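You operate a simulated robot arm through the tools that you are given. There is no shell and no other tool.

You are at the controls of a simulated two-armed robot. One attempt, no reset.

Task
Start the plate line, set its light slider to FULL, then scan the shuttle's plate.
Fine: brake to FREE; shuttle to SCAN and left there.
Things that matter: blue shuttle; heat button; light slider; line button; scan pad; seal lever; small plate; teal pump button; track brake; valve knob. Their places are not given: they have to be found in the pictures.

It is judged by the outcome, as a careful person would: the job done as asked, and still so three seconds after it is handed in. It fails if anything else is knocked over, pushed out of place, dropped, spilled or broken.

Robot
Two 7-joint arms with fingered hands on one trunk that stands fixed in place. Base frame: the origin is at the foot of the trunk, x ahead of it, y to its left, z up; the work surface is at about z = 884. Readings come in mm, degrees, newtons and seconds.
The left shoulder is at [96, 187, 1080], the right one opposite. With the tool pointing down near the work surface each hand reaches from about 460 to 840 mm from the base axis, measured 20 degrees to its own side. Payload 3.6 kg a hand.
The tool frame of a hand sits at the grasp point between the pads (the TCP): z along the fingers, y along the line on which they close. The tips reach 26 mm beyond it. The gripper opens to 88 mm; its body begins 30 mm behind the TCP. The gripper is a hand of 3 fingers: y runs from the thumb to the fingers, the wrist lies at [-17, -98, -164] in the tool frame, and closing takes about 1.5 s.
Orientation is told as [roll, pitch, yaw] about the base's x, y, z axes, in that order, counted from this pose: with the fingers straight down and the wrist toward the robot, the tool's x, y and z point along [0, 1, 0], [1, 0, 0] and [0, 0, -1] of the base frame.

Tools
- The arms move only by the tool play_rows. It takes "left_motion", "right_motion" or both (then of equal length, played together; a hand with none holds still); each is one flat list of numbers, 6 for each row, row after row: the shift along the tool's x, y, z in mm, then the turn, a rotation vector about the tool's x, y, z in rad. In form: [tx, ty, tz, ax, ay, az, tx, ty, tz, ax, ay, az, ...]. A call has 1 to 20 rows; each row is the pose to reach, as a shift and turn from the pose commanded when the call began, along the tool's axes at that moment. "left_hand" and "right_hand" are, for a hand that has rows, the closure in counts, from 0 (fully open) to 255 (shut), set as the call begins (left out, the last holds). Each row takes 0.2 s and may step no farther than 50 mm and 8.6 degrees from the row before; otherwise, or with a gripper value out of range, the whole call is refused. Where a pose cannot be reached the arm comes as near as it can. A force on the tool above 60 N (or 10 N above the force at the start of the call, whichever is more), or a blocked arm, ends the call early, and 0.2 s more pass. Each finger travels about 153 mm/s and halts on what it meets, pressing with about 33 N; the grip force reading is that of the motor and also rises with nothing between the fingers. The clock runs only during rows and for 0.2 s after the last one: add rows that repeat a pose to give the fingers time. It gives the time, the measured TCP pose, the force on the tool (base axes), the opening and the grip force at its end, in the units of the frame above (readings bear some noise), with the torque about the TCP (base axes, N m) and any sound that the robot's microphone picked up.
- Cameras (640 x 400 px; columns grow to the right, rows downward): "scene" is now at [228, -44.8, 1050.9]; the picture's right is [-0.63, -0.77, 0.00], its down [0.31, -0.26, -0.92] and it looks along [0.71, -0.58, 0.40] (base axes); focal length 214 px, centre (320, 200). "left" rides on the left gripper at [-56, -80, -102] in its tool frame; the picture's right is [-0.73, -0.32, 0.60], its down [0.62, -0.67, 0.41] and it looks along [0.27, 0.68, 0.69] (tool axes); focal length 247 px, centre (320, 200). "right" rides on the right gripper at [56, -80, -102] in its tool frame; the picture's right is [-0.73, 0.32, -0.60], its down [-0.62, -0.67, 0.41] and it looks along [-0.27, 0.68, 0.69] (tool axes); focal length 247 px, centre (320, 200).
- snapshot(camera): a new picture of that camera. The clock stands still meanwhile.
- slide_trunk(by): moves the trunk up (or, below 0, down) by that many mm; the arms and the scene camera ride with it, the base frame stays. It gives what a move gives, with no picture.
- finger_targets(fingers, thumb_bend, thumb_turn, hand): sets how far each is bent, from 0 (flat) to 100 (curled in); at 30 the hand is open as for a grip, at 70 the pads meet at the TCP. One left out holds its place. A second passes; each finger stops where it meets its share of the squeeze, and holds until it gets a number again. A gripper value or a shape takes the hand back. It gives what a move gives, with no picture; readings hold the bend of each and the force on the fingers (four entries, about 0 where the hand has none), thumb and palm. thumb_turn goes from beside the hand (0) to across from the fingers (100), as for a grip.
- set_grasp(shape, hand): the hand has 3 fingers and takes this shape, open, in about a second: jaw (thumb against the fingers, like two jaws); tri (thumb and two fingers); tip (a fingertip pinch); poke (one finger out to press); point (the index stretched); flat (the hand flat); cup (the hand cupped); fist (a fist). The gripper value then closes the fingers along that shape, each until it touches; the sizes above hold for jaw. It gives what a move gives, with no picture.
- pan_tilt(pan, tilt): turns the head with the scene camera to pan (to the left, within 60 degrees either way) and tilt (down, from -29 to 69), counted from straight ahead of the robot (the tilt from the chest, where the trunk bows). It gives what a move gives.
- probe_pixels(camera, pixels): for up to 12 pixels [column, row] of the newest picture of that camera ("zoom" is the newest enlarged one), the place [x, y, z] in the base frame of the surface seen there, good to about 3 mm. The clock stands still meanwhile.
- zoom(camera, box): a new picture of the part [left, top, right, bottom] of that camera's present view, enlarged. The clock stands still meanwhile.
- hand_in(): hands the job in; it is judged then, once.

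Leave the grippers open and the arms clear of the work at the hand-in unless told otherwise.

The tools are called after "Call:" by a JSON object that holds its "op" and its "data". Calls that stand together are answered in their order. play_rows: Moves the arms, as the interface text tells. Its arguments: {"type":"object","properties":{"left_motion":{"type":"array","items":{"type":"number"}},"left_hand":{"type":"number"},"right_motion":{"type":"array","items":{"type":"number"}},"right_hand":{"type":"number"}},"required":[]} The other tools are called the same way: slide_trunk (by) moves the trunk up or down; set_grasp (shape, hand) gives the hand a shape; finger_targets (fingers, thumb_bend, thumb_turn, hand) moves the fingers one by one; pan_tilt (pan, tilt) turns the head that bears the scene camera; snapshot (camera) takes a picture; probe_pixels (camera, pixels) gives the place of the surface under pixels of a picture; zoom (camera, box) takes an enlarged picture of a part of a camera's view; hand_in () hands the job in.

At the start:

```text
t: 0.0
left_tcp_pos: [436.0, -44.2, 1359.0]
left_orientation: [0.0, 0.0, 0.1]
left_wrist_force: [1.0, -0.2, 0.3]
left_torque: [0.02, 0.0, -0.03]
left_grip_width: 87.8
left_finger_force: 0.1
left_shape: jaw
left_bend: [30.0, 30.0, 98.0]
left_finger forces: [0.1, 0.0, 0.1, 0.1, 0.1, 0.0]
right_tcp_pos: [388.2, -430.2, 1271.2]
right_orientation: [-0.1, 0.0, 0.2]
right_wrist_force: [-0.2, 0.0, -0.1]
right_torque: [0.01, -0.01, -0.01]
right_grip_width: 87.6
right_finger_force: 0.0
right_shape: jaw
right_bend: [30.0, 30.0, 98.0]
right_finger forces: [0.1, 0.0, 0.0, 0.1, 0.0, 0.0]
trunk travel left (down, up): [-225.0, 532.0]
head pan, tilt (commanded): [-39.3, -23.8]
```

scene: 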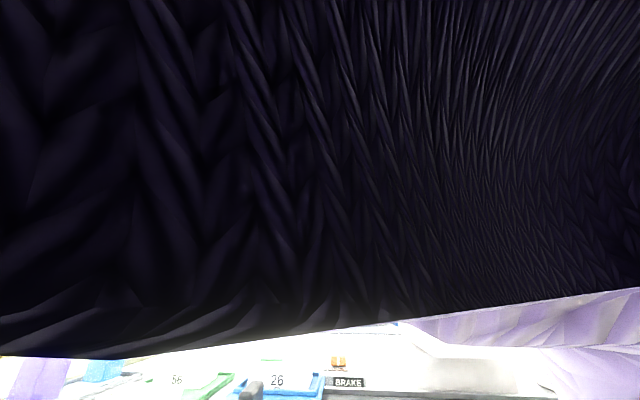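
right: 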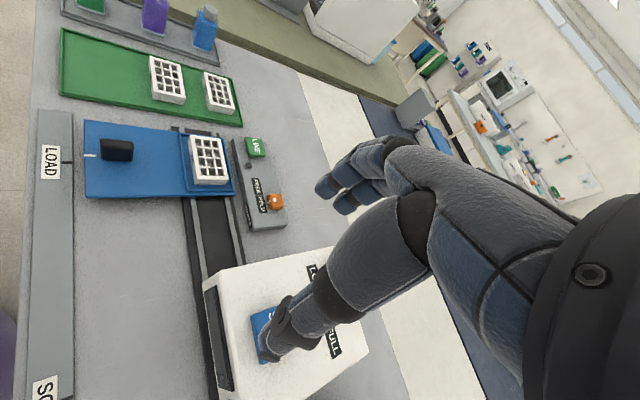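
left: 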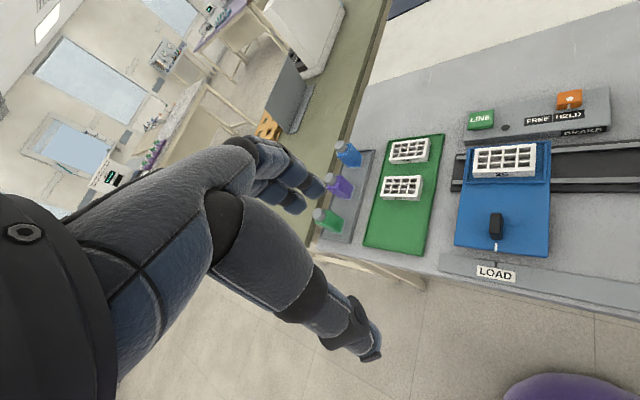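

The head camera is looking up into dark cloth. The hand cameras show a bench with a blue shuttle, a brake bar, a LINE button and a white scanner box. I'll turn the head down toward the bench.

Call:
{"op": "pan_tilt", "data": {"pan": -15, "tilt": 35}}

Call:
{"op": "snapshot", "data": {"camera": "scene"}}

```text
t: 1.3
left_tcp_pos: [435.8, -44.0, 1359.8]
left_orientation: [0.0, 0.0, 0.2]
left_wrist_force: [0.1, 0.8, 0.3]
left_torque: [-0.01, 0.04, 0.01]
left_grip_width: 87.7
left_finger_force: 0.0
left_shape: jaw
left_bend: [30.0, 30.0, 98.0]
left_finger forces: [0.1, 0.1, 0.0, 0.0, 0.0, 0.1]
right_tcp_pos: [388.7, -429.8, 1270.2]
right_orientation: [0.0, 0.0, 0.1]
right_wrist_force: [0.0, 0.5, -0.1]
right_torque: [0.03, -0.02, -0.02]
right_grip_width: 87.6
right_finger_force: 0.0
right_shape: jaw
right_bend: [30.0, 30.0, 98.0]
right_finger forces: [0.0, 0.0, 0.0, 0.1, 0.0, 0.0]
trunk travel left (down, up): [-225.0, 532.0]
head pan, tilt (commanded): [-15.0, 35.0]
```

```text
taken
```

scene: 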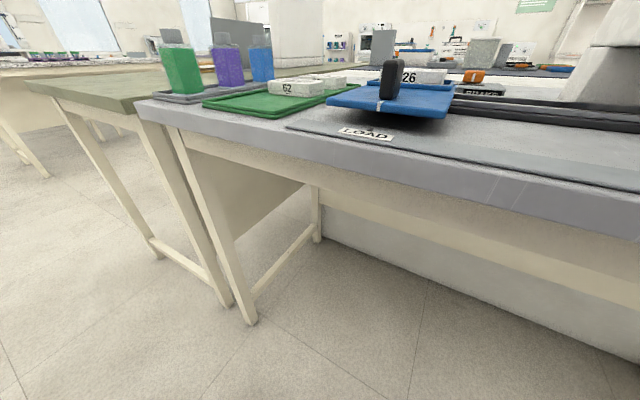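

The head now sees the near edge of the bench, but from too low. I'll raise the trunk and turn the head right so I can look down on the work.

Call:
{"op": "slide_trunk", "data": {"by": 250}}

Call:
{"op": "pan_tilt", "data": {"pan": -35, "tilt": 35}}

Call:
{"op": "snapshot", "data": {"camera": "scene"}}

Call:
{"op": "snapshot", "data": {"camera": "right"}}

Call:
{"op": "snapshot", "data": {"camera": "left"}}

```text
t: 3.9
left_tcp_pos: [432.6, -42.7, 1610.9]
left_orientation: [-0.1, -0.4, -0.1]
left_wrist_force: [0.1, 0.1, -0.1]
left_torque: [0.0, -0.04, 0.05]
left_grip_width: 87.9
left_finger_force: 0.0
left_shape: jaw
left_bend: [30.0, 30.0, 98.0]
left_finger forces: [0.1, 0.0, 0.0, 0.1, 0.0, 0.1]
right_tcp_pos: [388.6, -429.7, 1519.7]
right_orientation: [0.0, 0.0, -0.1]
right_wrist_force: [-0.4, 0.5, -0.1]
right_torque: [0.02, 0.01, -0.03]
right_grip_width: 87.6
right_finger_force: 0.1
right_shape: jaw
right_bend: [30.0, 30.0, 98.0]
right_finger forces: [0.0, 0.0, 0.0, 0.0, 0.1, 0.0]
trunk travel left (down, up): [-475.0, 282.0]
head pan, tilt (commanded): [-15.0, 35.0]
```

```text
t: 4.7
left_tcp_pos: [431.5, -44.2, 1610.5]
left_orientation: [-0.1, -0.3, 0.1]
left_wrist_force: [-0.1, -0.2, -0.1]
left_torque: [-0.03, -0.03, 0.03]
left_grip_width: 87.8
left_finger_force: 0.1
left_shape: jaw
left_bend: [30.0, 30.0, 98.0]
left_finger forces: [0.0, 0.1, 0.1, 0.0, 0.0, 0.0]
right_tcp_pos: [388.3, -430.8, 1520.8]
right_orientation: [0.1, 0.0, 0.0]
right_wrist_force: [1.2, -0.4, -0.6]
right_torque: [0.01, 0.0, -0.01]
right_grip_width: 87.8
right_finger_force: 0.0
right_shape: jaw
right_bend: [30.0, 30.0, 98.0]
right_finger forces: [0.0, 0.1, 0.1, 0.1, 0.0, 0.0]
trunk travel left (down, up): [-475.0, 282.0]
head pan, tilt (commanded): [-35.0, 35.0]
```

```text
taken
```

scene: 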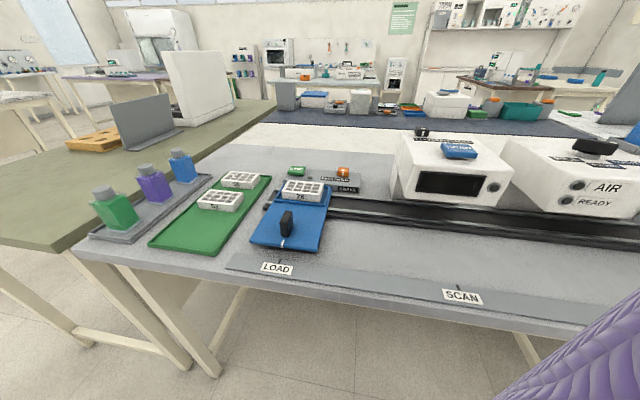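

```text
taken
```

right: 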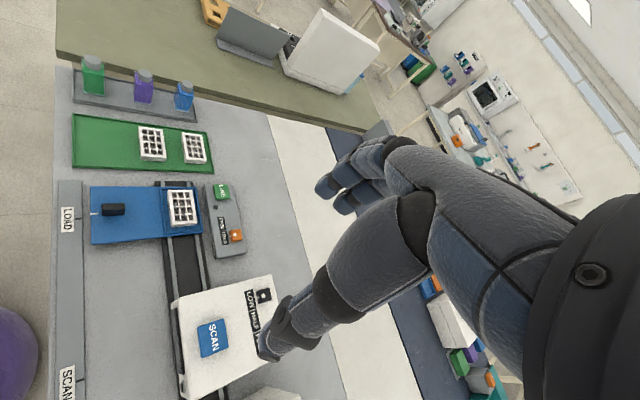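

```text
taken
```

left: 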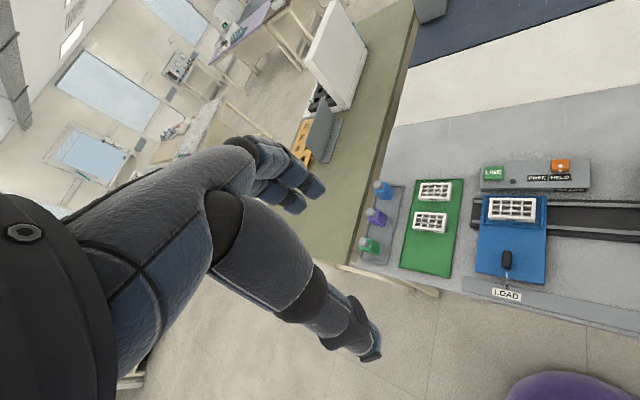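

Now I can see the whole left side of the bench: the blue shuttle at LOAD, the scanner box with the blue SCAN pad, and the SCAN mark at about (460,296). I'll look further right to see the other devices.

Call:
{"op": "pan_tilt", "data": {"pan": -58, "tilt": 35}}

Call:
{"op": "snapshot", "data": {"camera": "scene"}}

```text
t: 5.6
left_tcp_pos: [432.6, -44.3, 1610.5]
left_orientation: [-0.1, -0.4, 0.0]
left_wrist_force: [-0.1, 0.2, -0.3]
left_torque: [0.01, 0.0, -0.01]
left_grip_width: 87.9
left_finger_force: 0.0
left_shape: jaw
left_bend: [30.0, 30.0, 98.0]
left_finger forces: [0.0, 0.1, 0.0, 0.0, 0.1, 0.1]
right_tcp_pos: [388.1, -431.3, 1521.4]
right_orientation: [0.0, 0.0, 0.0]
right_wrist_force: [-0.1, -0.5, -0.2]
right_torque: [0.0, -0.03, -0.02]
right_grip_width: 87.7
right_finger_force: 0.0
right_shape: jaw
right_bend: [30.0, 30.0, 98.0]
right_finger forces: [0.1, 0.1, 0.1, 0.0, 0.1, 0.0]
trunk travel left (down, up): [-475.0, 282.0]
head pan, tilt (commanded): [-58.0, 35.0]
```

```text
taken
```

scene: 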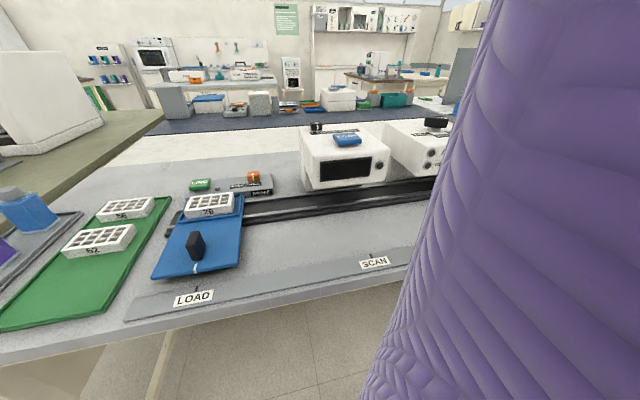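

The right sleeve hides the far right from this angle. I'll turn back to about -42 and zoom on the parts.

Call:
{"op": "pan_tilt", "data": {"pan": -42, "tilt": 30}}

Call:
{"op": "snapshot", "data": {"camera": "scene"}}

Call:
{"op": "zoom", "data": {"camera": "scene", "box": [180, 130, 380, 255]}}

Call:
{"op": "zoom", "data": {"camera": "scene", "box": [340, 100, 500, 200]}}

Call:
{"op": "zoom", "data": {"camera": "scene", "box": [440, 80, 640, 205]}}

```text
t: 6.3
left_tcp_pos: [431.5, -43.2, 1609.4]
left_orientation: [-0.1, -0.4, 0.1]
left_wrist_force: [-0.7, 0.1, 0.3]
left_torque: [-0.01, 0.01, 0.01]
left_grip_width: 87.6
left_finger_force: 0.0
left_shape: jaw
left_bend: [30.0, 30.0, 98.0]
left_finger forces: [0.1, 0.1, 0.0, 0.0, 0.0, 0.0]
right_tcp_pos: [387.2, -429.7, 1519.4]
right_orientation: [0.0, 0.0, 0.1]
right_wrist_force: [-0.2, -0.2, 0.2]
right_torque: [0.01, -0.01, 0.01]
right_grip_width: 87.6
right_finger_force: 0.2
right_shape: jaw
right_bend: [30.0, 30.0, 98.0]
right_finger forces: [0.0, 0.0, 0.0, 0.1, 0.0, 0.0]
trunk travel left (down, up): [-475.0, 282.0]
head pan, tilt (commanded): [-42.0, 30.0]
```

```text
taken
```

scene: 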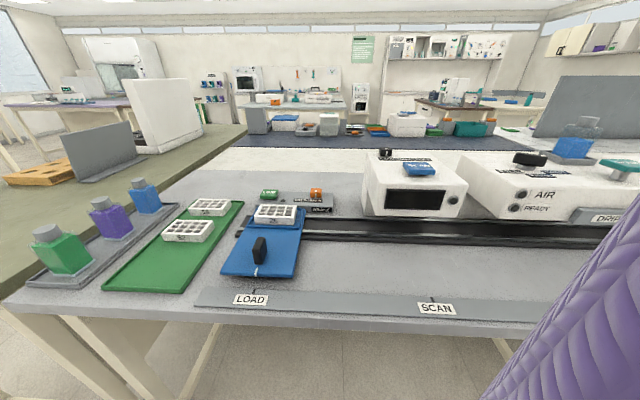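

```text
3.20 times, centred on (280, 192) of scene
```

zoom: 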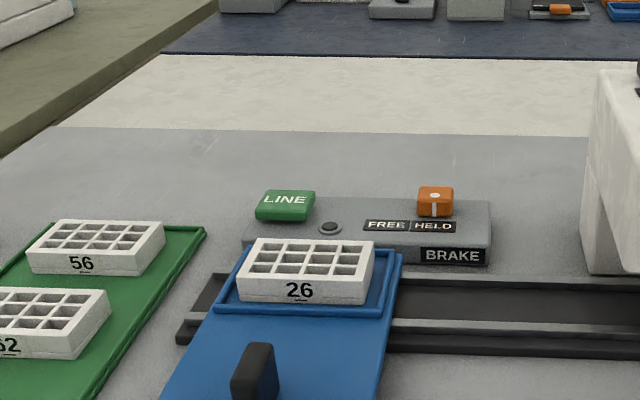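

```text
4.00 times, centred on (420, 150) of scene
```

zoom: 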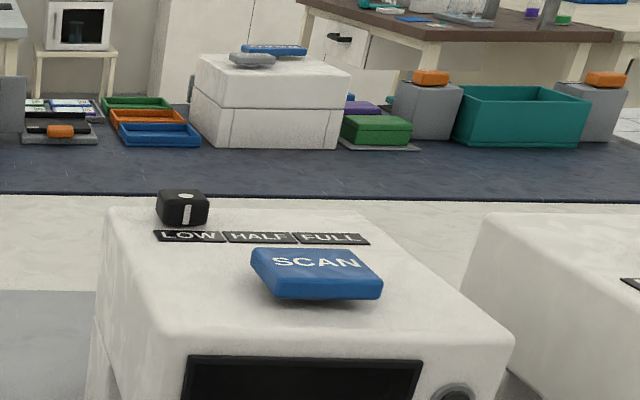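

```text
3.20 times, centred on (540, 142) of scene
```

zoom: 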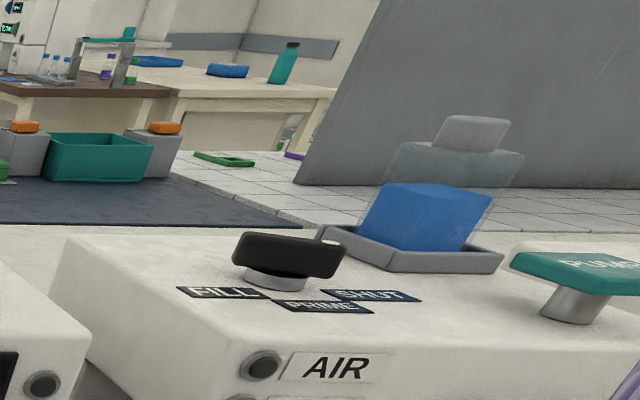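

Here is what I can make out:
- LINE button with a small dark lamp beside it.
- Brake slider, orange, standing at HELD.
- Shuttle handle, black, on the blue shuttle.
- Light slider, black, standing at LOW.
- SCAN pad, blue, on top of the box.

I'll measure their positions next.

Call:
{"op": "zoom", "data": {"camera": "scene", "box": [180, 130, 380, 255]}}

Call:
{"op": "probe_pixels", "data": {"camera": "zoom", "pixels": [[287, 197], [285, 214], [435, 192], [434, 212], [330, 226], [385, 226], [435, 226], [258, 348], [250, 375], [308, 245], [190, 330], [560, 315]]}}

Call:
{"op": "zoom", "data": {"camera": "scene", "box": [340, 100, 500, 200]}}

Call:
{"op": "probe_pixels", "data": {"camera": "zoom", "pixels": [[183, 195], [183, 215], [180, 236], [258, 239], [330, 240], [315, 265], [318, 290], [265, 250], [375, 275], [455, 395], [120, 215], [300, 380]]}}

Call:
{"op": "probe_pixels", "data": {"camera": "scene", "pixels": [[250, 299], [436, 308], [432, 299], [253, 292], [260, 240], [259, 260], [230, 272], [290, 277], [275, 206], [208, 205], [185, 230], [520, 160]]}}

```text
3.20 times, centred on (280, 192) of scene
```

zoom: 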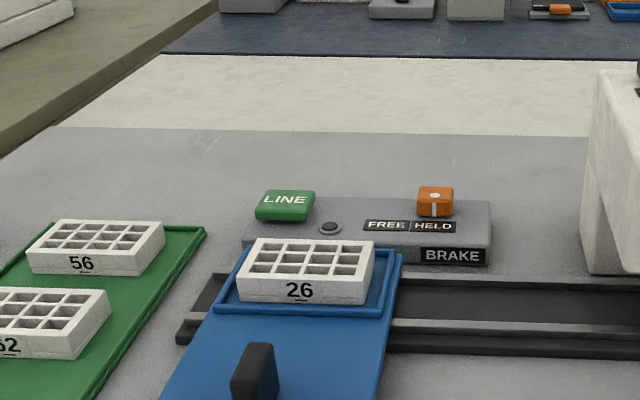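

```text
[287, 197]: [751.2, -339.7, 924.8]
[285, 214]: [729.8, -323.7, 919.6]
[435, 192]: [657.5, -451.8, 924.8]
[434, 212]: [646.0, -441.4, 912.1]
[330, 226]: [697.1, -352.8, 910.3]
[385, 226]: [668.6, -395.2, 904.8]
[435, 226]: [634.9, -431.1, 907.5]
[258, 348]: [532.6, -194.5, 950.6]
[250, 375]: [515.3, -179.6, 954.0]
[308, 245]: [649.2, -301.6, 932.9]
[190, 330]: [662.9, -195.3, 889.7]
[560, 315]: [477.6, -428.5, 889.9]
```

```text
4.00 times, centred on (420, 150) of scene
```

zoom: 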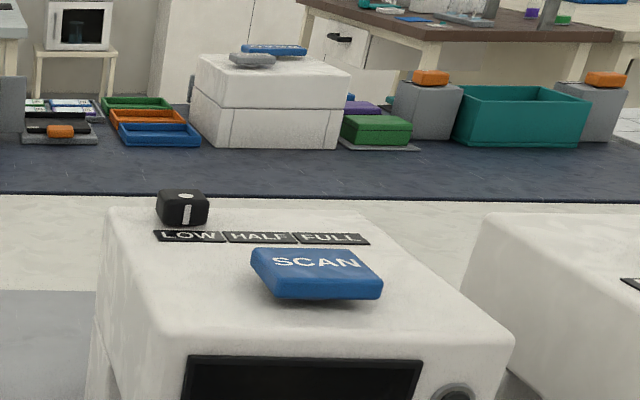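

```text
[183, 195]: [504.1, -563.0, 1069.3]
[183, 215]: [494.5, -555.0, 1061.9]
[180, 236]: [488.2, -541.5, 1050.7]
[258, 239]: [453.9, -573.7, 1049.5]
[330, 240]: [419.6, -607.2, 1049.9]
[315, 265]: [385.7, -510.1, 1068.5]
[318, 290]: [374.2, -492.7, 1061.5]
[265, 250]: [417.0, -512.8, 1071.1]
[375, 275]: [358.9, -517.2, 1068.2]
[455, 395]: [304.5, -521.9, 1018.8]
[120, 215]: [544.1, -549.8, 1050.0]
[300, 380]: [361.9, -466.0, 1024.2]
```

```text
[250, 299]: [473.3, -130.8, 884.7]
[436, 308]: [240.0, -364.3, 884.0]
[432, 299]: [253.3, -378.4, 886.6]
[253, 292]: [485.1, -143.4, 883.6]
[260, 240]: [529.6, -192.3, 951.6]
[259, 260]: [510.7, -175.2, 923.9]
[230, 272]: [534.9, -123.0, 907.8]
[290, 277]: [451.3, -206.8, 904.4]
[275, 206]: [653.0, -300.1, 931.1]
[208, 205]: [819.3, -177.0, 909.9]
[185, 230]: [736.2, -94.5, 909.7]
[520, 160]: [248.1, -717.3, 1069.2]
```

The bench stands at about 45° to the base frame. The track runs along roughly (-0.70, -0.71) from LOAD (485,-143) to SCAN (253,-378). LINE is near (740,-332,925), the brake knob near (652,-447,925), the light slider near (500,-560,1069) and the scan pad near (385,-510,1069). I'll try the poke shape on the right hand, high up and away from everything, to see where the fingertip sits.

Call:
{"op": "set_grasp", "data": {"hand": "right", "shape": "poke"}}

Call:
{"op": "snapshot", "data": {"camera": "right"}}

```text
t: 7.2
left_tcp_pos: [430.7, -44.2, 1610.1]
left_orientation: [-0.1, -0.4, 0.0]
left_wrist_force: [-0.3, -0.3, 0.0]
left_torque: [0.02, -0.04, 0.03]
left_grip_width: 87.9
left_finger_force: 0.1
left_shape: jaw
left_bend: [30.0, 30.0, 98.0]
left_finger forces: [0.0, 0.0, 0.1, 0.1, 0.0, 0.1]
right_tcp_pos: [387.0, -430.1, 1520.9]
right_orientation: [0.0, -0.1, 0.1]
right_wrist_force: [-0.7, -0.4, 0.1]
right_torque: [0.0, 0.04, 0.01]
right_grip_width: 0.0
right_finger_force: 0.1
right_shape: poke
right_bend: [70.0, 92.0, 25.0]
right_finger forces: [0.1, 0.0, 0.0, 0.0, 0.0, 0.0]
trunk travel left (down, up): [-475.0, 282.0]
head pan, tilt (commanded): [-42.0, 30.0]
```

```text
taken
```

right: 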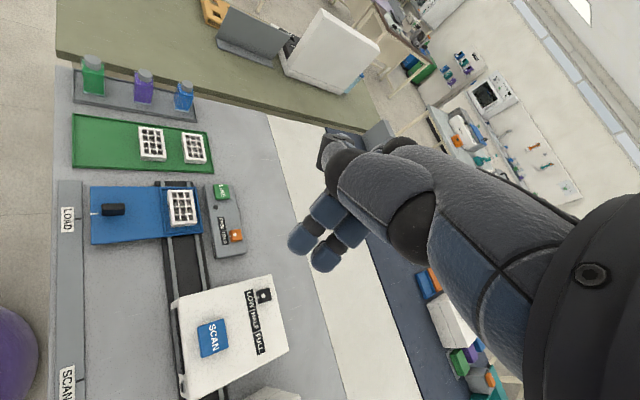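

In the right hand's picture two fingertips show at about (300,240) and (326,256), with the thumb beside them near (330,150). I'll probe them to place the tips relative to the TCP (387,-430,1521).

Call:
{"op": "zoom", "data": {"camera": "right", "box": [260, 110, 460, 290]}}

Call:
{"op": "probe_pixels", "data": {"camera": "right", "pixels": [[298, 248], [303, 232], [322, 264], [330, 250], [325, 215], [345, 230], [325, 145], [335, 160], [292, 241], [316, 258]]}}

```text
2.22 times, centred on (360, 200) of right
```

zoom: 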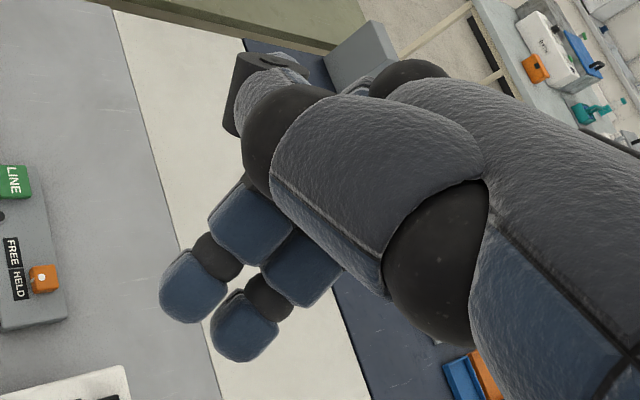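

```text
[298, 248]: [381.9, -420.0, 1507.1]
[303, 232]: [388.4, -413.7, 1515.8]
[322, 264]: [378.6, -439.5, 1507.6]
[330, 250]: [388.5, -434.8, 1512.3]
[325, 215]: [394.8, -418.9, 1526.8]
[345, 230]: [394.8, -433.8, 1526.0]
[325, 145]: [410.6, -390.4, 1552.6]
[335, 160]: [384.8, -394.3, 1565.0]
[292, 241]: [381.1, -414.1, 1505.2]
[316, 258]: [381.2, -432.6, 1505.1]
```

In the poke shape both fingertips sit together at the TCP, reaching about 26 mm below it, and the thumb is tucked away. That will do for pressing and pushing. I'll lower the trunk 100 mm for reach.

Call:
{"op": "slide_trunk", "data": {"by": -100}}

Call:
{"op": "snapshot", "data": {"camera": "scene"}}

Call:
{"op": "zoom", "data": {"camera": "scene", "box": [220, 130, 380, 230]}}

```text
t: 8.6
left_tcp_pos: [431.6, -43.4, 1510.7]
left_orientation: [-0.2, -0.5, 0.0]
left_wrist_force: [0.9, -0.6, 0.5]
left_torque: [0.03, 0.0, 0.0]
left_grip_width: 87.5
left_finger_force: 0.0
left_shape: jaw
left_bend: [30.0, 30.0, 98.0]
left_finger forces: [0.0, 0.0, 0.0, 0.0, 0.1, 0.0]
right_tcp_pos: [386.7, -430.0, 1421.4]
right_orientation: [0.0, 0.0, 0.2]
right_wrist_force: [0.5, -0.1, -0.2]
right_torque: [0.0, 0.02, -0.02]
right_grip_width: 0.0
right_finger_force: 0.0
right_shape: poke
right_bend: [70.0, 92.0, 25.0]
right_finger forces: [0.0, 0.0, 0.0, 0.0, 0.1, 0.0]
trunk travel left (down, up): [-375.0, 382.0]
head pan, tilt (commanded): [-42.0, 30.0]
```

```text
taken
```

scene: 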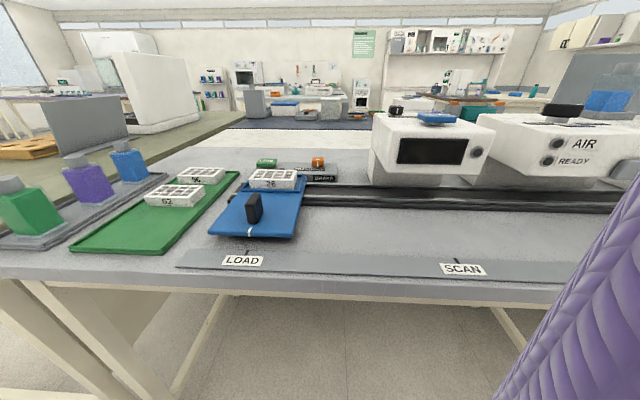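

```text
4.00 times, centred on (300, 180) of scene
```

zoom: 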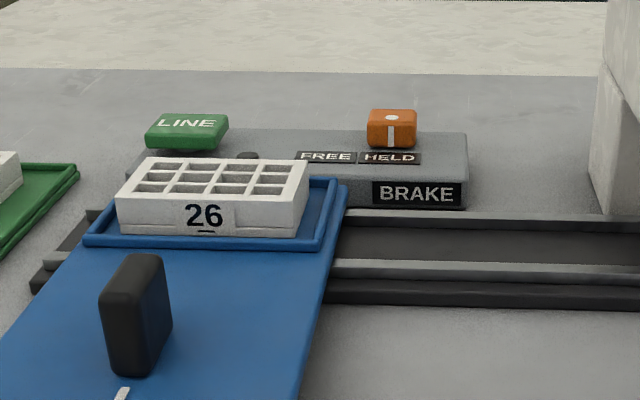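

The LINE button is raised on a stem. I'll probe the button, the knob and the handle in this view for finer positions.

Call:
{"op": "probe_pixels", "data": {"camera": "zoom", "pixels": [[150, 118], [225, 118], [188, 124], [187, 140], [392, 116], [372, 135], [412, 135], [327, 157], [390, 158], [136, 262], [155, 310], [118, 330]]}}

```text
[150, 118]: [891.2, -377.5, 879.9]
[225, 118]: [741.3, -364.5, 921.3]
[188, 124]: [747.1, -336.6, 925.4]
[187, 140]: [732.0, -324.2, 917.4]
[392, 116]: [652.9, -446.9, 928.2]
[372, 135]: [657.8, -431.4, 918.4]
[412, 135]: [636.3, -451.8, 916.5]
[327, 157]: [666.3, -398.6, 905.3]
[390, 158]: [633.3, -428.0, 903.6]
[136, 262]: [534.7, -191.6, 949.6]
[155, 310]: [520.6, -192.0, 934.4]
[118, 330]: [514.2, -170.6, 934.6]
```

In bench terms, with u along the track toward SCAN and n away from me:

| Part | Position |
|---|---|
| LINE centre | about (746,-337), top z 925 |
| Brake knob | u≈-137, with FREE at u≈-182 |
| Shuttle handle | u≈-237, with SCAN at u≈+93 |
| Light slider | u≈49, with FULL at u≈140 |
| Scan pad | about u 94, n 637 |

I'll carry the right hand over LINE at height, turning the yaw to -45°, then lower it to 60 mm above the button.

Call:
{"op": "play_rows", "data": {"right_motion": [11.6, 44.9, 0, 0, 0, 0.098, 23.2, 89.8, 0, 0, 0, 0.196, 34.9, 134.6, 0, 0, 0, 0.294, 46.5, 179.5, 0, 0, 0, 0.392, 58.1, 224.4, 0, 0, 0, 0.49, 69.7, 269.2, 0, 0, 0, 0.589, 81.4, 314.1, 0, 0, 0, 0.687, 93, 359, 0, 0, 0, 0.785, 93, 359, 45.7, 0, 0, 0.785, 93, 359, 91.4, 0, 0, 0.785, 93, 359, 137, 0, 0, 0.785, 93, 359, 182.7, 0, 0, 0.785, 93, 359, 228.4, 0, 0, 0.785, 93, 359, 274, 0, 0, 0.785, 93, 359, 319.7, 0, 0, 0.785, 93, 359, 365.4, 0, 0, 0.785, 93, 359, 405, 0, 0, 0.785]}}

Call:
{"op": "snapshot", "data": {"camera": "scene"}}

Call:
{"op": "snapshot", "data": {"camera": "right"}}

```text
t: 12.2
left_tcp_pos: [432.2, -44.7, 1509.7]
left_orientation: [-0.1, -0.5, 0.0]
left_wrist_force: [0.2, -0.6, -0.1]
left_torque: [-0.01, -0.03, 0.02]
left_grip_width: 87.7
left_finger_force: 0.0
left_shape: jaw
left_bend: [30.0, 30.0, 98.0]
left_finger forces: [0.1, 0.0, 0.0, 0.0, 0.0, 0.0]
right_tcp_pos: [656.0, -369.1, 1054.2]
right_orientation: [0.0, 0.1, -44.9]
right_wrist_force: [0.3, 0.0, 0.7]
right_torque: [0.01, 0.03, 0.01]
right_grip_width: 0.0
right_finger_force: 0.1
right_shape: poke
right_bend: [70.0, 92.0, 25.0]
right_finger forces: [0.0, 0.0, 0.0, 0.0, 0.0, 0.0]
right hand out of reach, approached as far as the arm can: row 5, 6, 7, 8, 9, 10, 11, 12, 13, 14, 15, 16, 17
trunk travel left (down, up): [-375.0, 382.0]
head pan, tilt (commanded): [-42.0, 30.0]
```

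```text
taken
```

scene: 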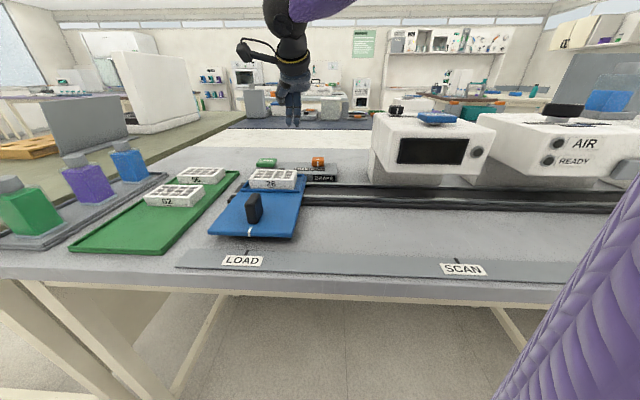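

```text
taken
```

right: 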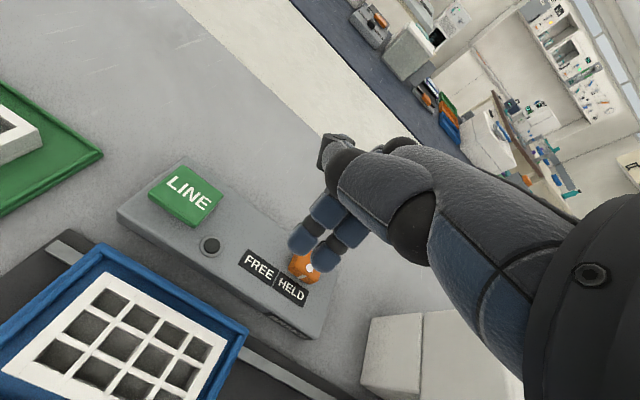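

The arm stopped short at (656,-369,1054), out of reach with the yaw at -45°. In the right picture the fingertips hang about 100 mm above the brake knob. I'll turn the yaw back toward the shoulder line, about -15°, to see whether that gains reach.

Call:
{"op": "play_rows", "data": {"right_motion": [0, 0, 0, 0, 0, -0.13, 0, 0, 0, 0, 0, -0.26, 0, 0, 0, 0, 0, -0.39, 0, 0, 0, 0, 0, -0.52, 0, 0, 0, 0, 0, -0.52]}}

```text
t: 13.4
left_tcp_pos: [431.9, -44.2, 1510.2]
left_orientation: [-0.1, -0.4, 0.0]
left_wrist_force: [-0.2, 0.0, 0.3]
left_torque: [0.0, -0.01, -0.02]
left_grip_width: 87.9
left_finger_force: 0.0
left_shape: jaw
left_bend: [30.0, 30.0, 98.0]
left_finger forces: [0.0, 0.1, 0.0, 0.0, 0.1, 0.0]
right_tcp_pos: [656.0, -366.3, 1052.5]
right_orientation: [0.0, 0.0, -15.0]
right_wrist_force: [0.4, 0.7, -0.3]
right_torque: [0.01, -0.03, -0.01]
right_grip_width: 0.4
right_finger_force: 0.0
right_shape: poke
right_bend: [70.0, 92.0, 25.0]
right_finger forces: [0.0, 0.0, 0.0, 0.1, 0.0, 0.0]
trunk travel left (down, up): [-375.0, 382.0]
head pan, tilt (commanded): [-42.0, 30.0]
```

Turning freely worked and the commanded pose follows the reached one. I'll try moving toward LINE at this height with yaw -15°.

Call:
{"op": "play_rows", "data": {"right_motion": [17.4, 26.4, 0, 0, 0, 0, 34.9, 52.8, 0, 0, 0, 0, 52.3, 79.2, 0, 0, 0, 0, 52.3, 79.2, 0, 0, 0, 0]}}

```text
t: 14.4
left_tcp_pos: [430.9, -45.1, 1509.2]
left_orientation: [-0.1, -0.4, 0.0]
left_wrist_force: [-0.2, -0.5, 0.4]
left_torque: [-0.01, 0.02, -0.01]
left_grip_width: 87.8
left_finger_force: 0.0
left_shape: jaw
left_bend: [30.0, 30.0, 98.0]
left_finger forces: [0.0, 0.1, 0.0, 0.0, 0.0, 0.0]
right_tcp_pos: [685.3, -353.6, 1063.3]
right_orientation: [0.0, 0.0, -15.1]
right_wrist_force: [0.7, -0.2, -0.5]
right_torque: [-0.05, 0.07, 0.03]
right_grip_width: 0.2
right_finger_force: 0.1
right_shape: poke
right_bend: [70.0, 92.0, 25.0]
right_finger forces: [0.0, 0.1, 0.0, 0.0, 0.0, 0.0]
right hand out of reach, approached as far as the arm can: row 1, 2, 3, 4
trunk travel left (down, up): [-375.0, 382.0]
head pan, tilt (commanded): [-42.0, 30.0]
```

It reached (685,-354,1063). The limit may depend on height, so I'll try again, lower, toward (746,-337,1000). The fingertips would stay about 50 mm above LINE.

Call:
{"op": "play_rows", "data": {"right_motion": [10.7, 18.2, 21, 0, 0, 0, 21.5, 36.3, 42, 0, 0, 0, 32.2, 54.5, 63, 0, 0, 0, 32.2, 54.5, 63, 0, 0, 0]}}

Call:
{"op": "snapshot", "data": {"camera": "right"}}

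Call:
{"op": "snapshot", "data": {"camera": "left"}}

```text
t: 15.4
left_tcp_pos: [431.9, -43.2, 1510.1]
left_orientation: [0.0, -0.4, 0.0]
left_wrist_force: [-0.3, -0.5, 0.5]
left_torque: [-0.03, -0.02, 0.02]
left_grip_width: 87.7
left_finger_force: 0.0
left_shape: jaw
left_bend: [30.0, 30.0, 98.0]
left_finger forces: [0.1, 0.0, 0.0, 0.0, 0.0, 0.0]
right_tcp_pos: [675.8, -353.7, 1036.2]
right_orientation: [0.0, 0.0, -15.0]
right_wrist_force: [-0.1, 0.9, -0.5]
right_torque: [0.01, 0.0, 0.0]
right_grip_width: 0.1
right_finger_force: 0.0
right_shape: poke
right_bend: [70.0, 92.0, 25.0]
right_finger forces: [0.1, 0.0, 0.0, 0.0, 0.0, 0.1]
right hand out of reach, approached as far as the arm can: row 1, 2, 3, 4
trunk travel left (down, up): [-375.0, 382.0]
head pan, tilt (commanded): [-42.0, 30.0]
```

```text
taken
```

right: 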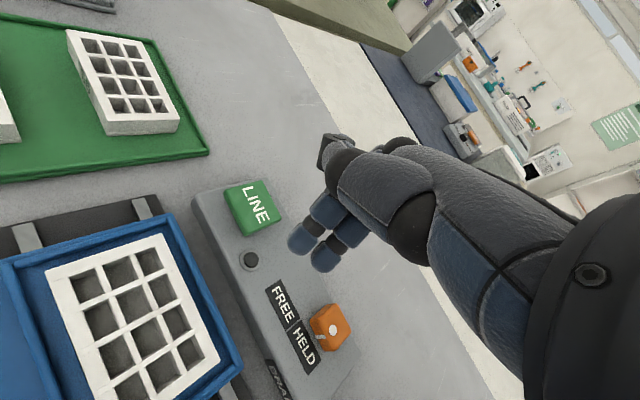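

```text
taken
```

left: 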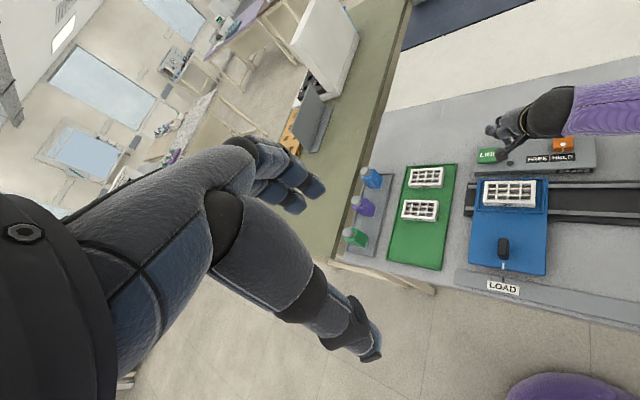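

Going lower costs reach, so I need the trunk lower and a forward tilt of the hand. I'll raise the hand 100 mm and tilt the fingers about 25° forward, then lower the trunk.

Call:
{"op": "play_rows", "data": {"right_motion": [0, 0, -40, -0.11, 0, 0, 0, 0, -80, -0.22, 0, 0, 0, 0, -110, -0.33, 0, 0, 0, 0, -110, -0.436, 0, 0, 0, 0, -110, -0.436, 0, 0]}}

Call:
{"op": "slide_trunk", "data": {"by": -100}}

```text
t: 16.6
left_tcp_pos: [431.4, -42.7, 1509.6]
left_orientation: [-0.1, -0.4, 0.0]
left_wrist_force: [-0.3, -0.6, -0.2]
left_torque: [0.03, -0.05, 0.0]
left_grip_width: 87.8
left_finger_force: 0.2
left_shape: jaw
left_bend: [30.0, 30.0, 98.0]
left_finger forces: [0.1, 0.0, 0.0, 0.0, 0.0, 0.0]
right_tcp_pos: [675.5, -354.9, 1143.9]
right_orientation: [0.0, -25.0, -15.1]
right_wrist_force: [0.7, -0.7, -0.5]
right_torque: [0.02, 0.01, -0.04]
right_grip_width: 0.1
right_finger_force: 0.1
right_shape: poke
right_bend: [70.0, 92.0, 25.0]
right_finger forces: [0.1, 0.0, 0.0, 0.0, 0.0, 0.1]
trunk travel left (down, up): [-375.0, 382.0]
head pan, tilt (commanded): [-42.0, 30.0]
```

```text
t: 17.9
left_tcp_pos: [430.0, -42.7, 1410.9]
left_orientation: [-0.2, -0.4, 0.0]
left_wrist_force: [0.5, 0.5, -0.1]
left_torque: [0.02, -0.03, 0.0]
left_grip_width: 88.1
left_finger_force: 0.0
left_shape: jaw
left_bend: [30.0, 30.0, 98.0]
left_finger forces: [0.0, 0.0, 0.0, 0.0, 0.0, 0.0]
right_tcp_pos: [675.9, -355.0, 1045.7]
right_orientation: [0.0, -25.0, -15.1]
right_wrist_force: [-1.2, 0.3, 0.4]
right_torque: [-0.01, 0.0, 0.02]
right_grip_width: 0.1
right_finger_force: 0.1
right_shape: poke
right_bend: [70.0, 92.0, 25.0]
right_finger forces: [0.0, 0.1, 0.1, 0.0, 0.0, 0.1]
trunk travel left (down, up): [-275.0, 482.0]
head pan, tilt (commanded): [-42.0, 30.0]
```

The trunk is down and the hand is tilted. I'll move so the fingertips are about 50 mm above LINE, TCP about (735,-334,999).

Call:
{"op": "play_rows", "data": {"right_motion": [11.9, 8.9, 21.5, 0, 0, 0, 23.7, 17.9, 42.9, 0, 0, 0, 35.6, 26.8, 64.4, 0, 0, 0, 35.6, 26.8, 64.4, 0, 0, 0]}}

Call:
{"op": "snapshot", "data": {"camera": "right"}}

Call:
{"op": "snapshot", "data": {"camera": "scene"}}

```text
t: 18.9
left_tcp_pos: [429.3, -43.7, 1410.5]
left_orientation: [-0.1, -0.5, 0.0]
left_wrist_force: [-0.8, 0.3, 0.2]
left_torque: [0.01, 0.03, 0.01]
left_grip_width: 87.8
left_finger_force: 0.0
left_shape: jaw
left_bend: [30.0, 30.0, 98.0]
left_finger forces: [0.0, 0.0, 0.0, 0.0, 0.0, 0.0]
right_tcp_pos: [734.9, -332.9, 997.2]
right_orientation: [0.0, -25.0, -15.1]
right_wrist_force: [0.2, -0.1, 0.2]
right_torque: [0.02, 0.02, 0.01]
right_grip_width: 0.0
right_finger_force: 0.2
right_shape: poke
right_bend: [70.0, 92.0, 25.0]
right_finger forces: [0.0, 0.0, 0.0, 0.1, 0.0, 0.1]
trunk travel left (down, up): [-275.0, 482.0]
head pan, tilt (commanded): [-42.0, 30.0]
```

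```text
taken
```

right: 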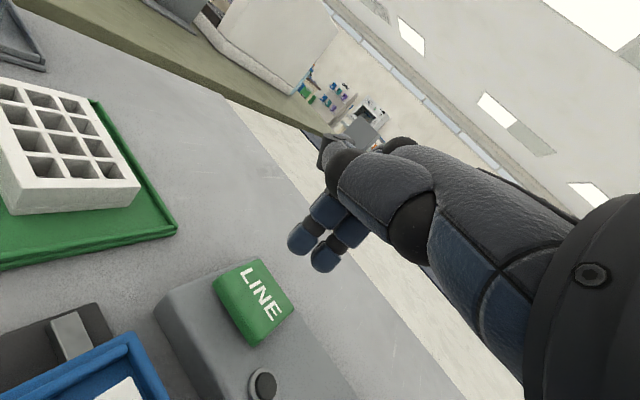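

```text
taken
```

scene: 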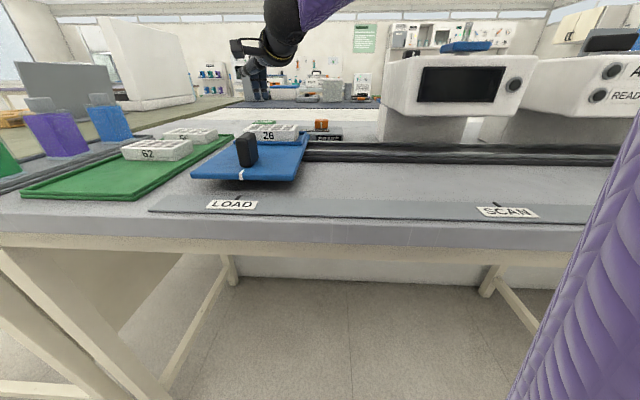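

Reached. In the right picture LINE's top face is at about (255,295) and the fingertips are above it near (312,250). I'll probe both to check the alignment.

Call:
{"op": "probe_pixels", "data": {"camera": "right", "pixels": [[218, 282], [245, 263], [288, 303], [252, 330], [253, 295], [299, 248], [322, 264], [263, 385], [310, 320]]}}

```text
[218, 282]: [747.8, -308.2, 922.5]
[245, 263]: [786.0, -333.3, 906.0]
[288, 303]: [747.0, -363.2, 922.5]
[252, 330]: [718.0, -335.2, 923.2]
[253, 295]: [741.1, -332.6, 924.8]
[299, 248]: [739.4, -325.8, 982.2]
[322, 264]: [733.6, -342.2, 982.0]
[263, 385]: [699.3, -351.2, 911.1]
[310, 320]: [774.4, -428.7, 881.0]
```

The button centre measures about (747,-336,924), right under the fingertips. I'll go straight down, first to just above contact and then a few millimetres at a time, watching for force or a click.

Call:
{"op": "play_rows", "data": {"right_motion": [0, -8.5, 18.1, 0, 0, 0, 0, -16.9, 36.2, 0, 0, 0, 0, -19, 40.8, 0, 0, 0, 0, -20.3, 43.5, 0, 0, 0, 0, -21.2, 45.3, 0, 0, 0]}}

Call:
{"op": "snapshot", "data": {"camera": "right"}}

```text
t: 20.1
left_tcp_pos: [431.4, -43.7, 1410.1]
left_orientation: [-0.1, -0.4, 0.0]
left_wrist_force: [0.3, 0.2, -0.7]
left_torque: [-0.02, 0.02, -0.02]
left_grip_width: 88.1
left_finger_force: 0.0
left_shape: jaw
left_bend: [30.0, 30.0, 98.0]
left_finger forces: [0.0, 0.0, 0.1, 0.0, 0.0, 0.1]
right_tcp_pos: [735.8, -331.9, 948.9]
right_orientation: [0.0, -25.0, -15.1]
right_wrist_force: [0.4, 0.2, 0.3]
right_torque: [0.0, -0.01, -0.01]
right_grip_width: 0.0
right_finger_force: 0.0
right_shape: poke
right_bend: [70.0, 92.0, 25.0]
right_finger forces: [0.5, 0.5, 0.0, 0.0, 0.1, 0.0]
trunk travel left (down, up): [-275.0, 482.0]
head pan, tilt (commanded): [-42.0, 30.0]
```

```text
taken
```

right: 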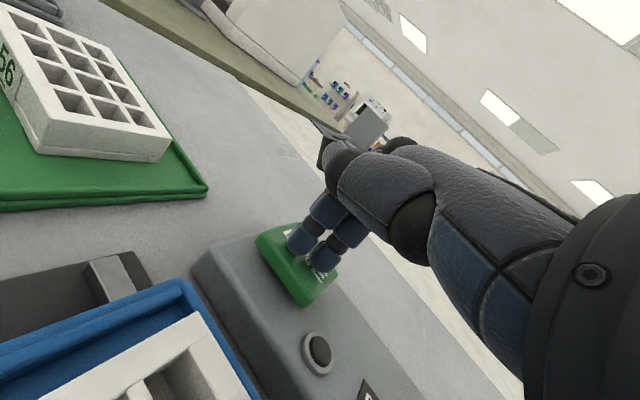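

The fingertips rest on the button, finger forces 0.5 each. I'll press further in small steps and hold briefly.

Call:
{"op": "play_rows", "data": {"right_motion": [0, -0.85, 1.8, 0, 0, 0, 0, -1.7, 3.6, 0, 0, 0, 0, -2.1, 4.5, 0, 0, 0]}}

```text
t: 20.9
left_tcp_pos: [430.5, -44.1, 1410.2]
left_orientation: [-0.1, -0.4, 0.0]
left_wrist_force: [-0.9, -0.7, 0.5]
left_torque: [-0.02, 0.01, 0.03]
left_grip_width: 87.9
left_finger_force: 0.0
left_shape: jaw
left_bend: [30.0, 30.0, 98.0]
left_finger forces: [0.0, 0.0, 0.1, 0.0, 0.1, 0.1]
right_tcp_pos: [735.4, -333.2, 944.6]
right_orientation: [0.0, -25.0, -15.1]
right_wrist_force: [0.0, 0.2, 4.2]
right_torque: [0.02, -0.08, 0.01]
right_grip_width: 0.0
right_finger_force: 0.0
right_shape: poke
right_bend: [70.0, 92.0, 25.0]
right_finger forces: [1.8, 2.0, 0.0, 0.0, 0.1, 0.0]
trunk travel left (down, up): [-275.0, 482.0]
head pan, tilt (commanded): [-42.0, 30.0]
heard: click
```

A click was heard at 4.2 N. I'll lift straight back up 50 mm and look at the lamp.

Call:
{"op": "play_rows", "data": {"right_motion": [0, 8.5, -18.1, 0, 0, 0, 0, 21.2, -45.3, 0, 0, 0, 0, 33.8, -72.5, 0, 0, 0]}}

Call:
{"op": "snapshot", "data": {"camera": "right"}}

```text
t: 21.7
left_tcp_pos: [430.5, -42.5, 1410.5]
left_orientation: [-0.1, -0.4, 0.1]
left_wrist_force: [-0.1, -0.5, 0.5]
left_torque: [-0.02, 0.03, -0.01]
left_grip_width: 87.9
left_finger_force: 0.0
left_shape: jaw
left_bend: [30.0, 30.0, 98.0]
left_finger forces: [0.0, 0.0, 0.1, 0.1, 0.0, 0.0]
right_tcp_pos: [736.2, -332.1, 1023.3]
right_orientation: [0.0, -24.9, -15.1]
right_wrist_force: [-0.4, -0.2, 1.0]
right_torque: [-0.01, 0.04, -0.01]
right_grip_width: 0.0
right_finger_force: 0.1
right_shape: poke
right_bend: [70.0, 92.0, 25.0]
right_finger forces: [0.0, 0.1, 0.0, 0.0, 0.1, 0.0]
trunk travel left (down, up): [-275.0, 482.0]
head pan, tilt (commanded): [-42.0, 30.0]
```

```text
taken
```

right: 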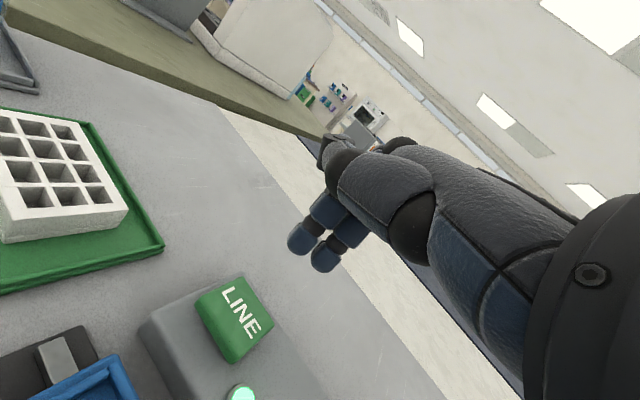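

The lamp now glows green at (243,393), so the plate line is started. Next is the brake. I'll move the hand to the right side of the orange knob at hover height, TCP about (604,-483,1000), with the yaw turned to -45°.

Call:
{"op": "play_rows", "data": {"right_motion": [-36, -17.9, -3.3, 0, -0.0443, 0.0949, -72, -35.9, -6.6, 0, -0.0886, 0.1898, -108.1, -53.8, -10, 0, -0.1329, 0.2846, -144.1, -71.8, -13.3, 0, -0.1772, 0.3795, -180.1, -89.7, -16.6, 0, -0.2215, 0.4744, -180.1, -89.7, -16.6, 0, -0.2215, 0.4744]}}

Call:
{"op": "snapshot", "data": {"camera": "right"}}

Call:
{"op": "snapshot", "data": {"camera": "scene"}}

```text
t: 23.1
left_tcp_pos: [433.1, -43.9, 1409.9]
left_orientation: [-0.1, -0.4, 0.0]
left_wrist_force: [0.8, 0.1, 0.2]
left_torque: [-0.01, -0.02, -0.01]
left_grip_width: 87.9
left_finger_force: 0.1
left_shape: jaw
left_bend: [30.0, 30.0, 98.0]
left_finger forces: [0.0, 0.0, 0.0, 0.0, 0.1, 0.0]
right_tcp_pos: [602.2, -483.9, 999.0]
right_orientation: [-0.1, -25.0, -45.1]
right_wrist_force: [-0.2, -0.9, 0.4]
right_torque: [0.0, 0.0, 0.01]
right_grip_width: 0.1
right_finger_force: 0.0
right_shape: poke
right_bend: [70.0, 92.0, 25.0]
right_finger forces: [0.0, 0.1, 0.0, 0.1, 0.0, 0.0]
trunk travel left (down, up): [-275.0, 482.0]
head pan, tilt (commanded): [-42.0, 30.0]
```

```text
taken
```

right: 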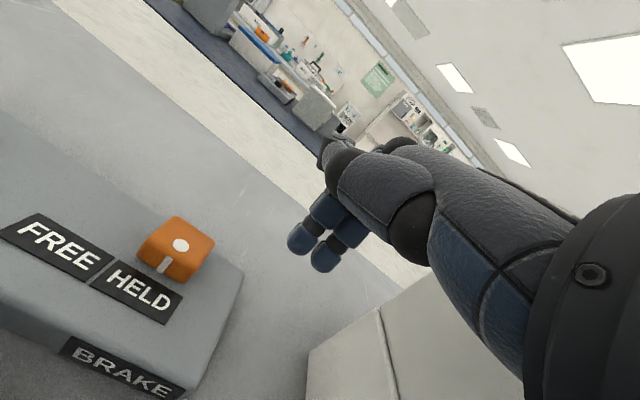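

```text
taken
```

scene: 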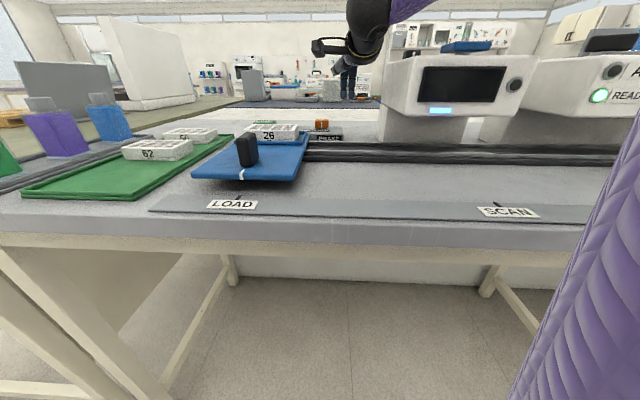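

The scanner screen and the READY lamp have come on. In the right picture the orange knob is at (178,248) and the edge of the white scanner box is at (380,340). I'll probe both.

Call:
{"op": "probe_pixels", "data": {"camera": "right", "pixels": [[172, 222], [210, 240], [182, 245], [190, 278], [140, 250], [205, 262], [240, 270], [60, 240], [138, 290], [310, 350], [380, 310], [300, 248]]}}

```text
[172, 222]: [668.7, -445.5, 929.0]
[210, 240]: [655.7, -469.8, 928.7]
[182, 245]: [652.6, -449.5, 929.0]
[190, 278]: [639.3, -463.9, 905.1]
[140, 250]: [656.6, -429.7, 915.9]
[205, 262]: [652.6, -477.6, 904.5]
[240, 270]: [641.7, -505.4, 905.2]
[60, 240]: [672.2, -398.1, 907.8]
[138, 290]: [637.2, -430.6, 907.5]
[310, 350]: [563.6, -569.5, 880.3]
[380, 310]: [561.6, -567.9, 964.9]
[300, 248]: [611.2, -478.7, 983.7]
```

The knob spans u -150 to -122, centred at n≈781, top z 929. The fingertips are 46 mm to its right at the right depth, and the box wall is about 70 mm clear of the hand. I'll lower to tip height about 911 beside the knob.

Call:
{"op": "play_rows", "data": {"right_motion": [0, -9, 19.3, 0, 0, 0, 0, -18, 38.7, 0, 0, 0, 0, -27.1, 58, 0, 0, 0, 0, -27.1, 58, 0, 0, 0]}}

Call:
{"op": "snapshot", "data": {"camera": "right"}}

```text
t: 24.1
left_tcp_pos: [430.8, -42.5, 1410.3]
left_orientation: [-0.1, -0.4, 0.0]
left_wrist_force: [-0.1, 0.3, 0.0]
left_torque: [0.02, -0.01, -0.01]
left_grip_width: 87.8
left_finger_force: 0.1
left_shape: jaw
left_bend: [30.0, 30.0, 98.0]
left_finger forces: [0.0, 0.0, 0.0, 0.0, 0.1, 0.1]
right_tcp_pos: [604.0, -483.6, 941.3]
right_orientation: [0.1, -25.3, -45.0]
right_wrist_force: [0.0, 0.3, -0.1]
right_torque: [-0.01, -0.02, 0.0]
right_grip_width: 0.0
right_finger_force: 0.1
right_shape: poke
right_bend: [70.0, 92.0, 25.0]
right_finger forces: [0.0, 0.0, 0.0, 0.0, 0.0, 0.0]
trunk travel left (down, up): [-275.0, 482.0]
head pan, tilt (commanded): [-42.0, 30.0]
```

```text
taken
```

right: 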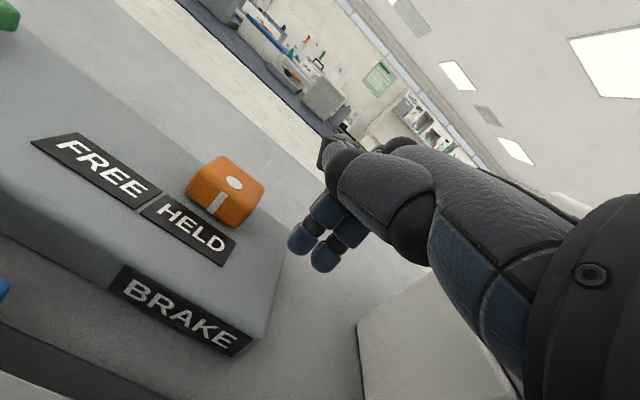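

The tips are beside the knob, TCP z 941 and no contact force. I'll ease down 5 mm more and begin pushing along tool +x, toward FREE, stopping partway to check.

Call:
{"op": "play_rows", "data": {"right_motion": [6, -2.1, 4.5, 0, 0, 0, 12, -2.1, 4.5, 0, 0, 0, 18, -2.1, 4.5, 0, 0, 0, 24, -2.1, 4.5, 0, 0, 0, 30, -2.1, 4.5, 0, 0, 0, 36, -2.1, 4.5, 0, 0, 0]}}

Call:
{"op": "snapshot", "data": {"camera": "right"}}

```text
t: 25.5
left_tcp_pos: [432.9, -44.3, 1409.5]
left_orientation: [0.0, -0.3, 0.0]
left_wrist_force: [-0.4, 0.2, 1.0]
left_torque: [0.05, 0.02, 0.0]
left_grip_width: 87.7
left_finger_force: 0.1
left_shape: jaw
left_bend: [30.0, 30.0, 98.0]
left_finger forces: [0.0, 0.0, 0.0, 0.0, 0.0, 0.0]
right_tcp_pos: [629.4, -459.0, 929.7]
right_orientation: [-0.1, -24.9, -45.0]
right_wrist_force: [-0.4, -0.6, -0.6]
right_torque: [-0.02, 0.01, -0.05]
right_grip_width: 0.1
right_finger_force: 0.1
right_shape: poke
right_bend: [70.0, 92.0, 25.0]
right_finger forces: [1.1, 0.0, 0.0, 0.1, 0.0, 0.0]
trunk travel left (down, up): [-275.0, 482.0]
head pan, tilt (commanded): [-42.0, 30.0]
```

```text
taken
```

right: 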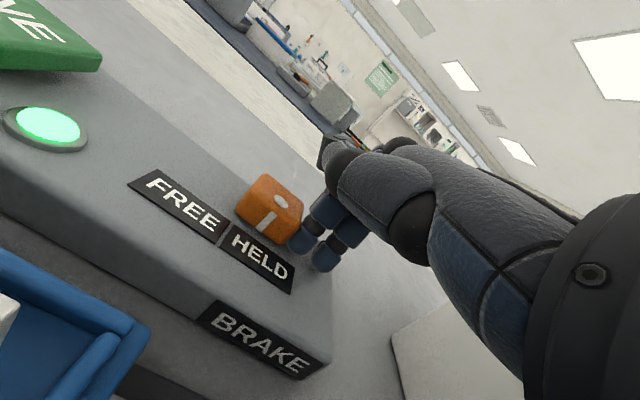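

The finger is touching the knob and it has started to move. I'll probe the knob now to see how far.

Call:
{"op": "probe_pixels", "data": {"camera": "right", "pixels": [[281, 200], [262, 178], [240, 200], [266, 220], [300, 205], [130, 185], [215, 245], [295, 290], [228, 230], [290, 240]]}}

```text
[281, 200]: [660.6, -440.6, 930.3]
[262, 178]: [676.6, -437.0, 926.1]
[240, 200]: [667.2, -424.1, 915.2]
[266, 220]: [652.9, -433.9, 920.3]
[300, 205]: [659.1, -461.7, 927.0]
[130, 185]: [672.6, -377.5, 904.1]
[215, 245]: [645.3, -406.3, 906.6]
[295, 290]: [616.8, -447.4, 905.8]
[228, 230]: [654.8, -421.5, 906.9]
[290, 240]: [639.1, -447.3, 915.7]
```

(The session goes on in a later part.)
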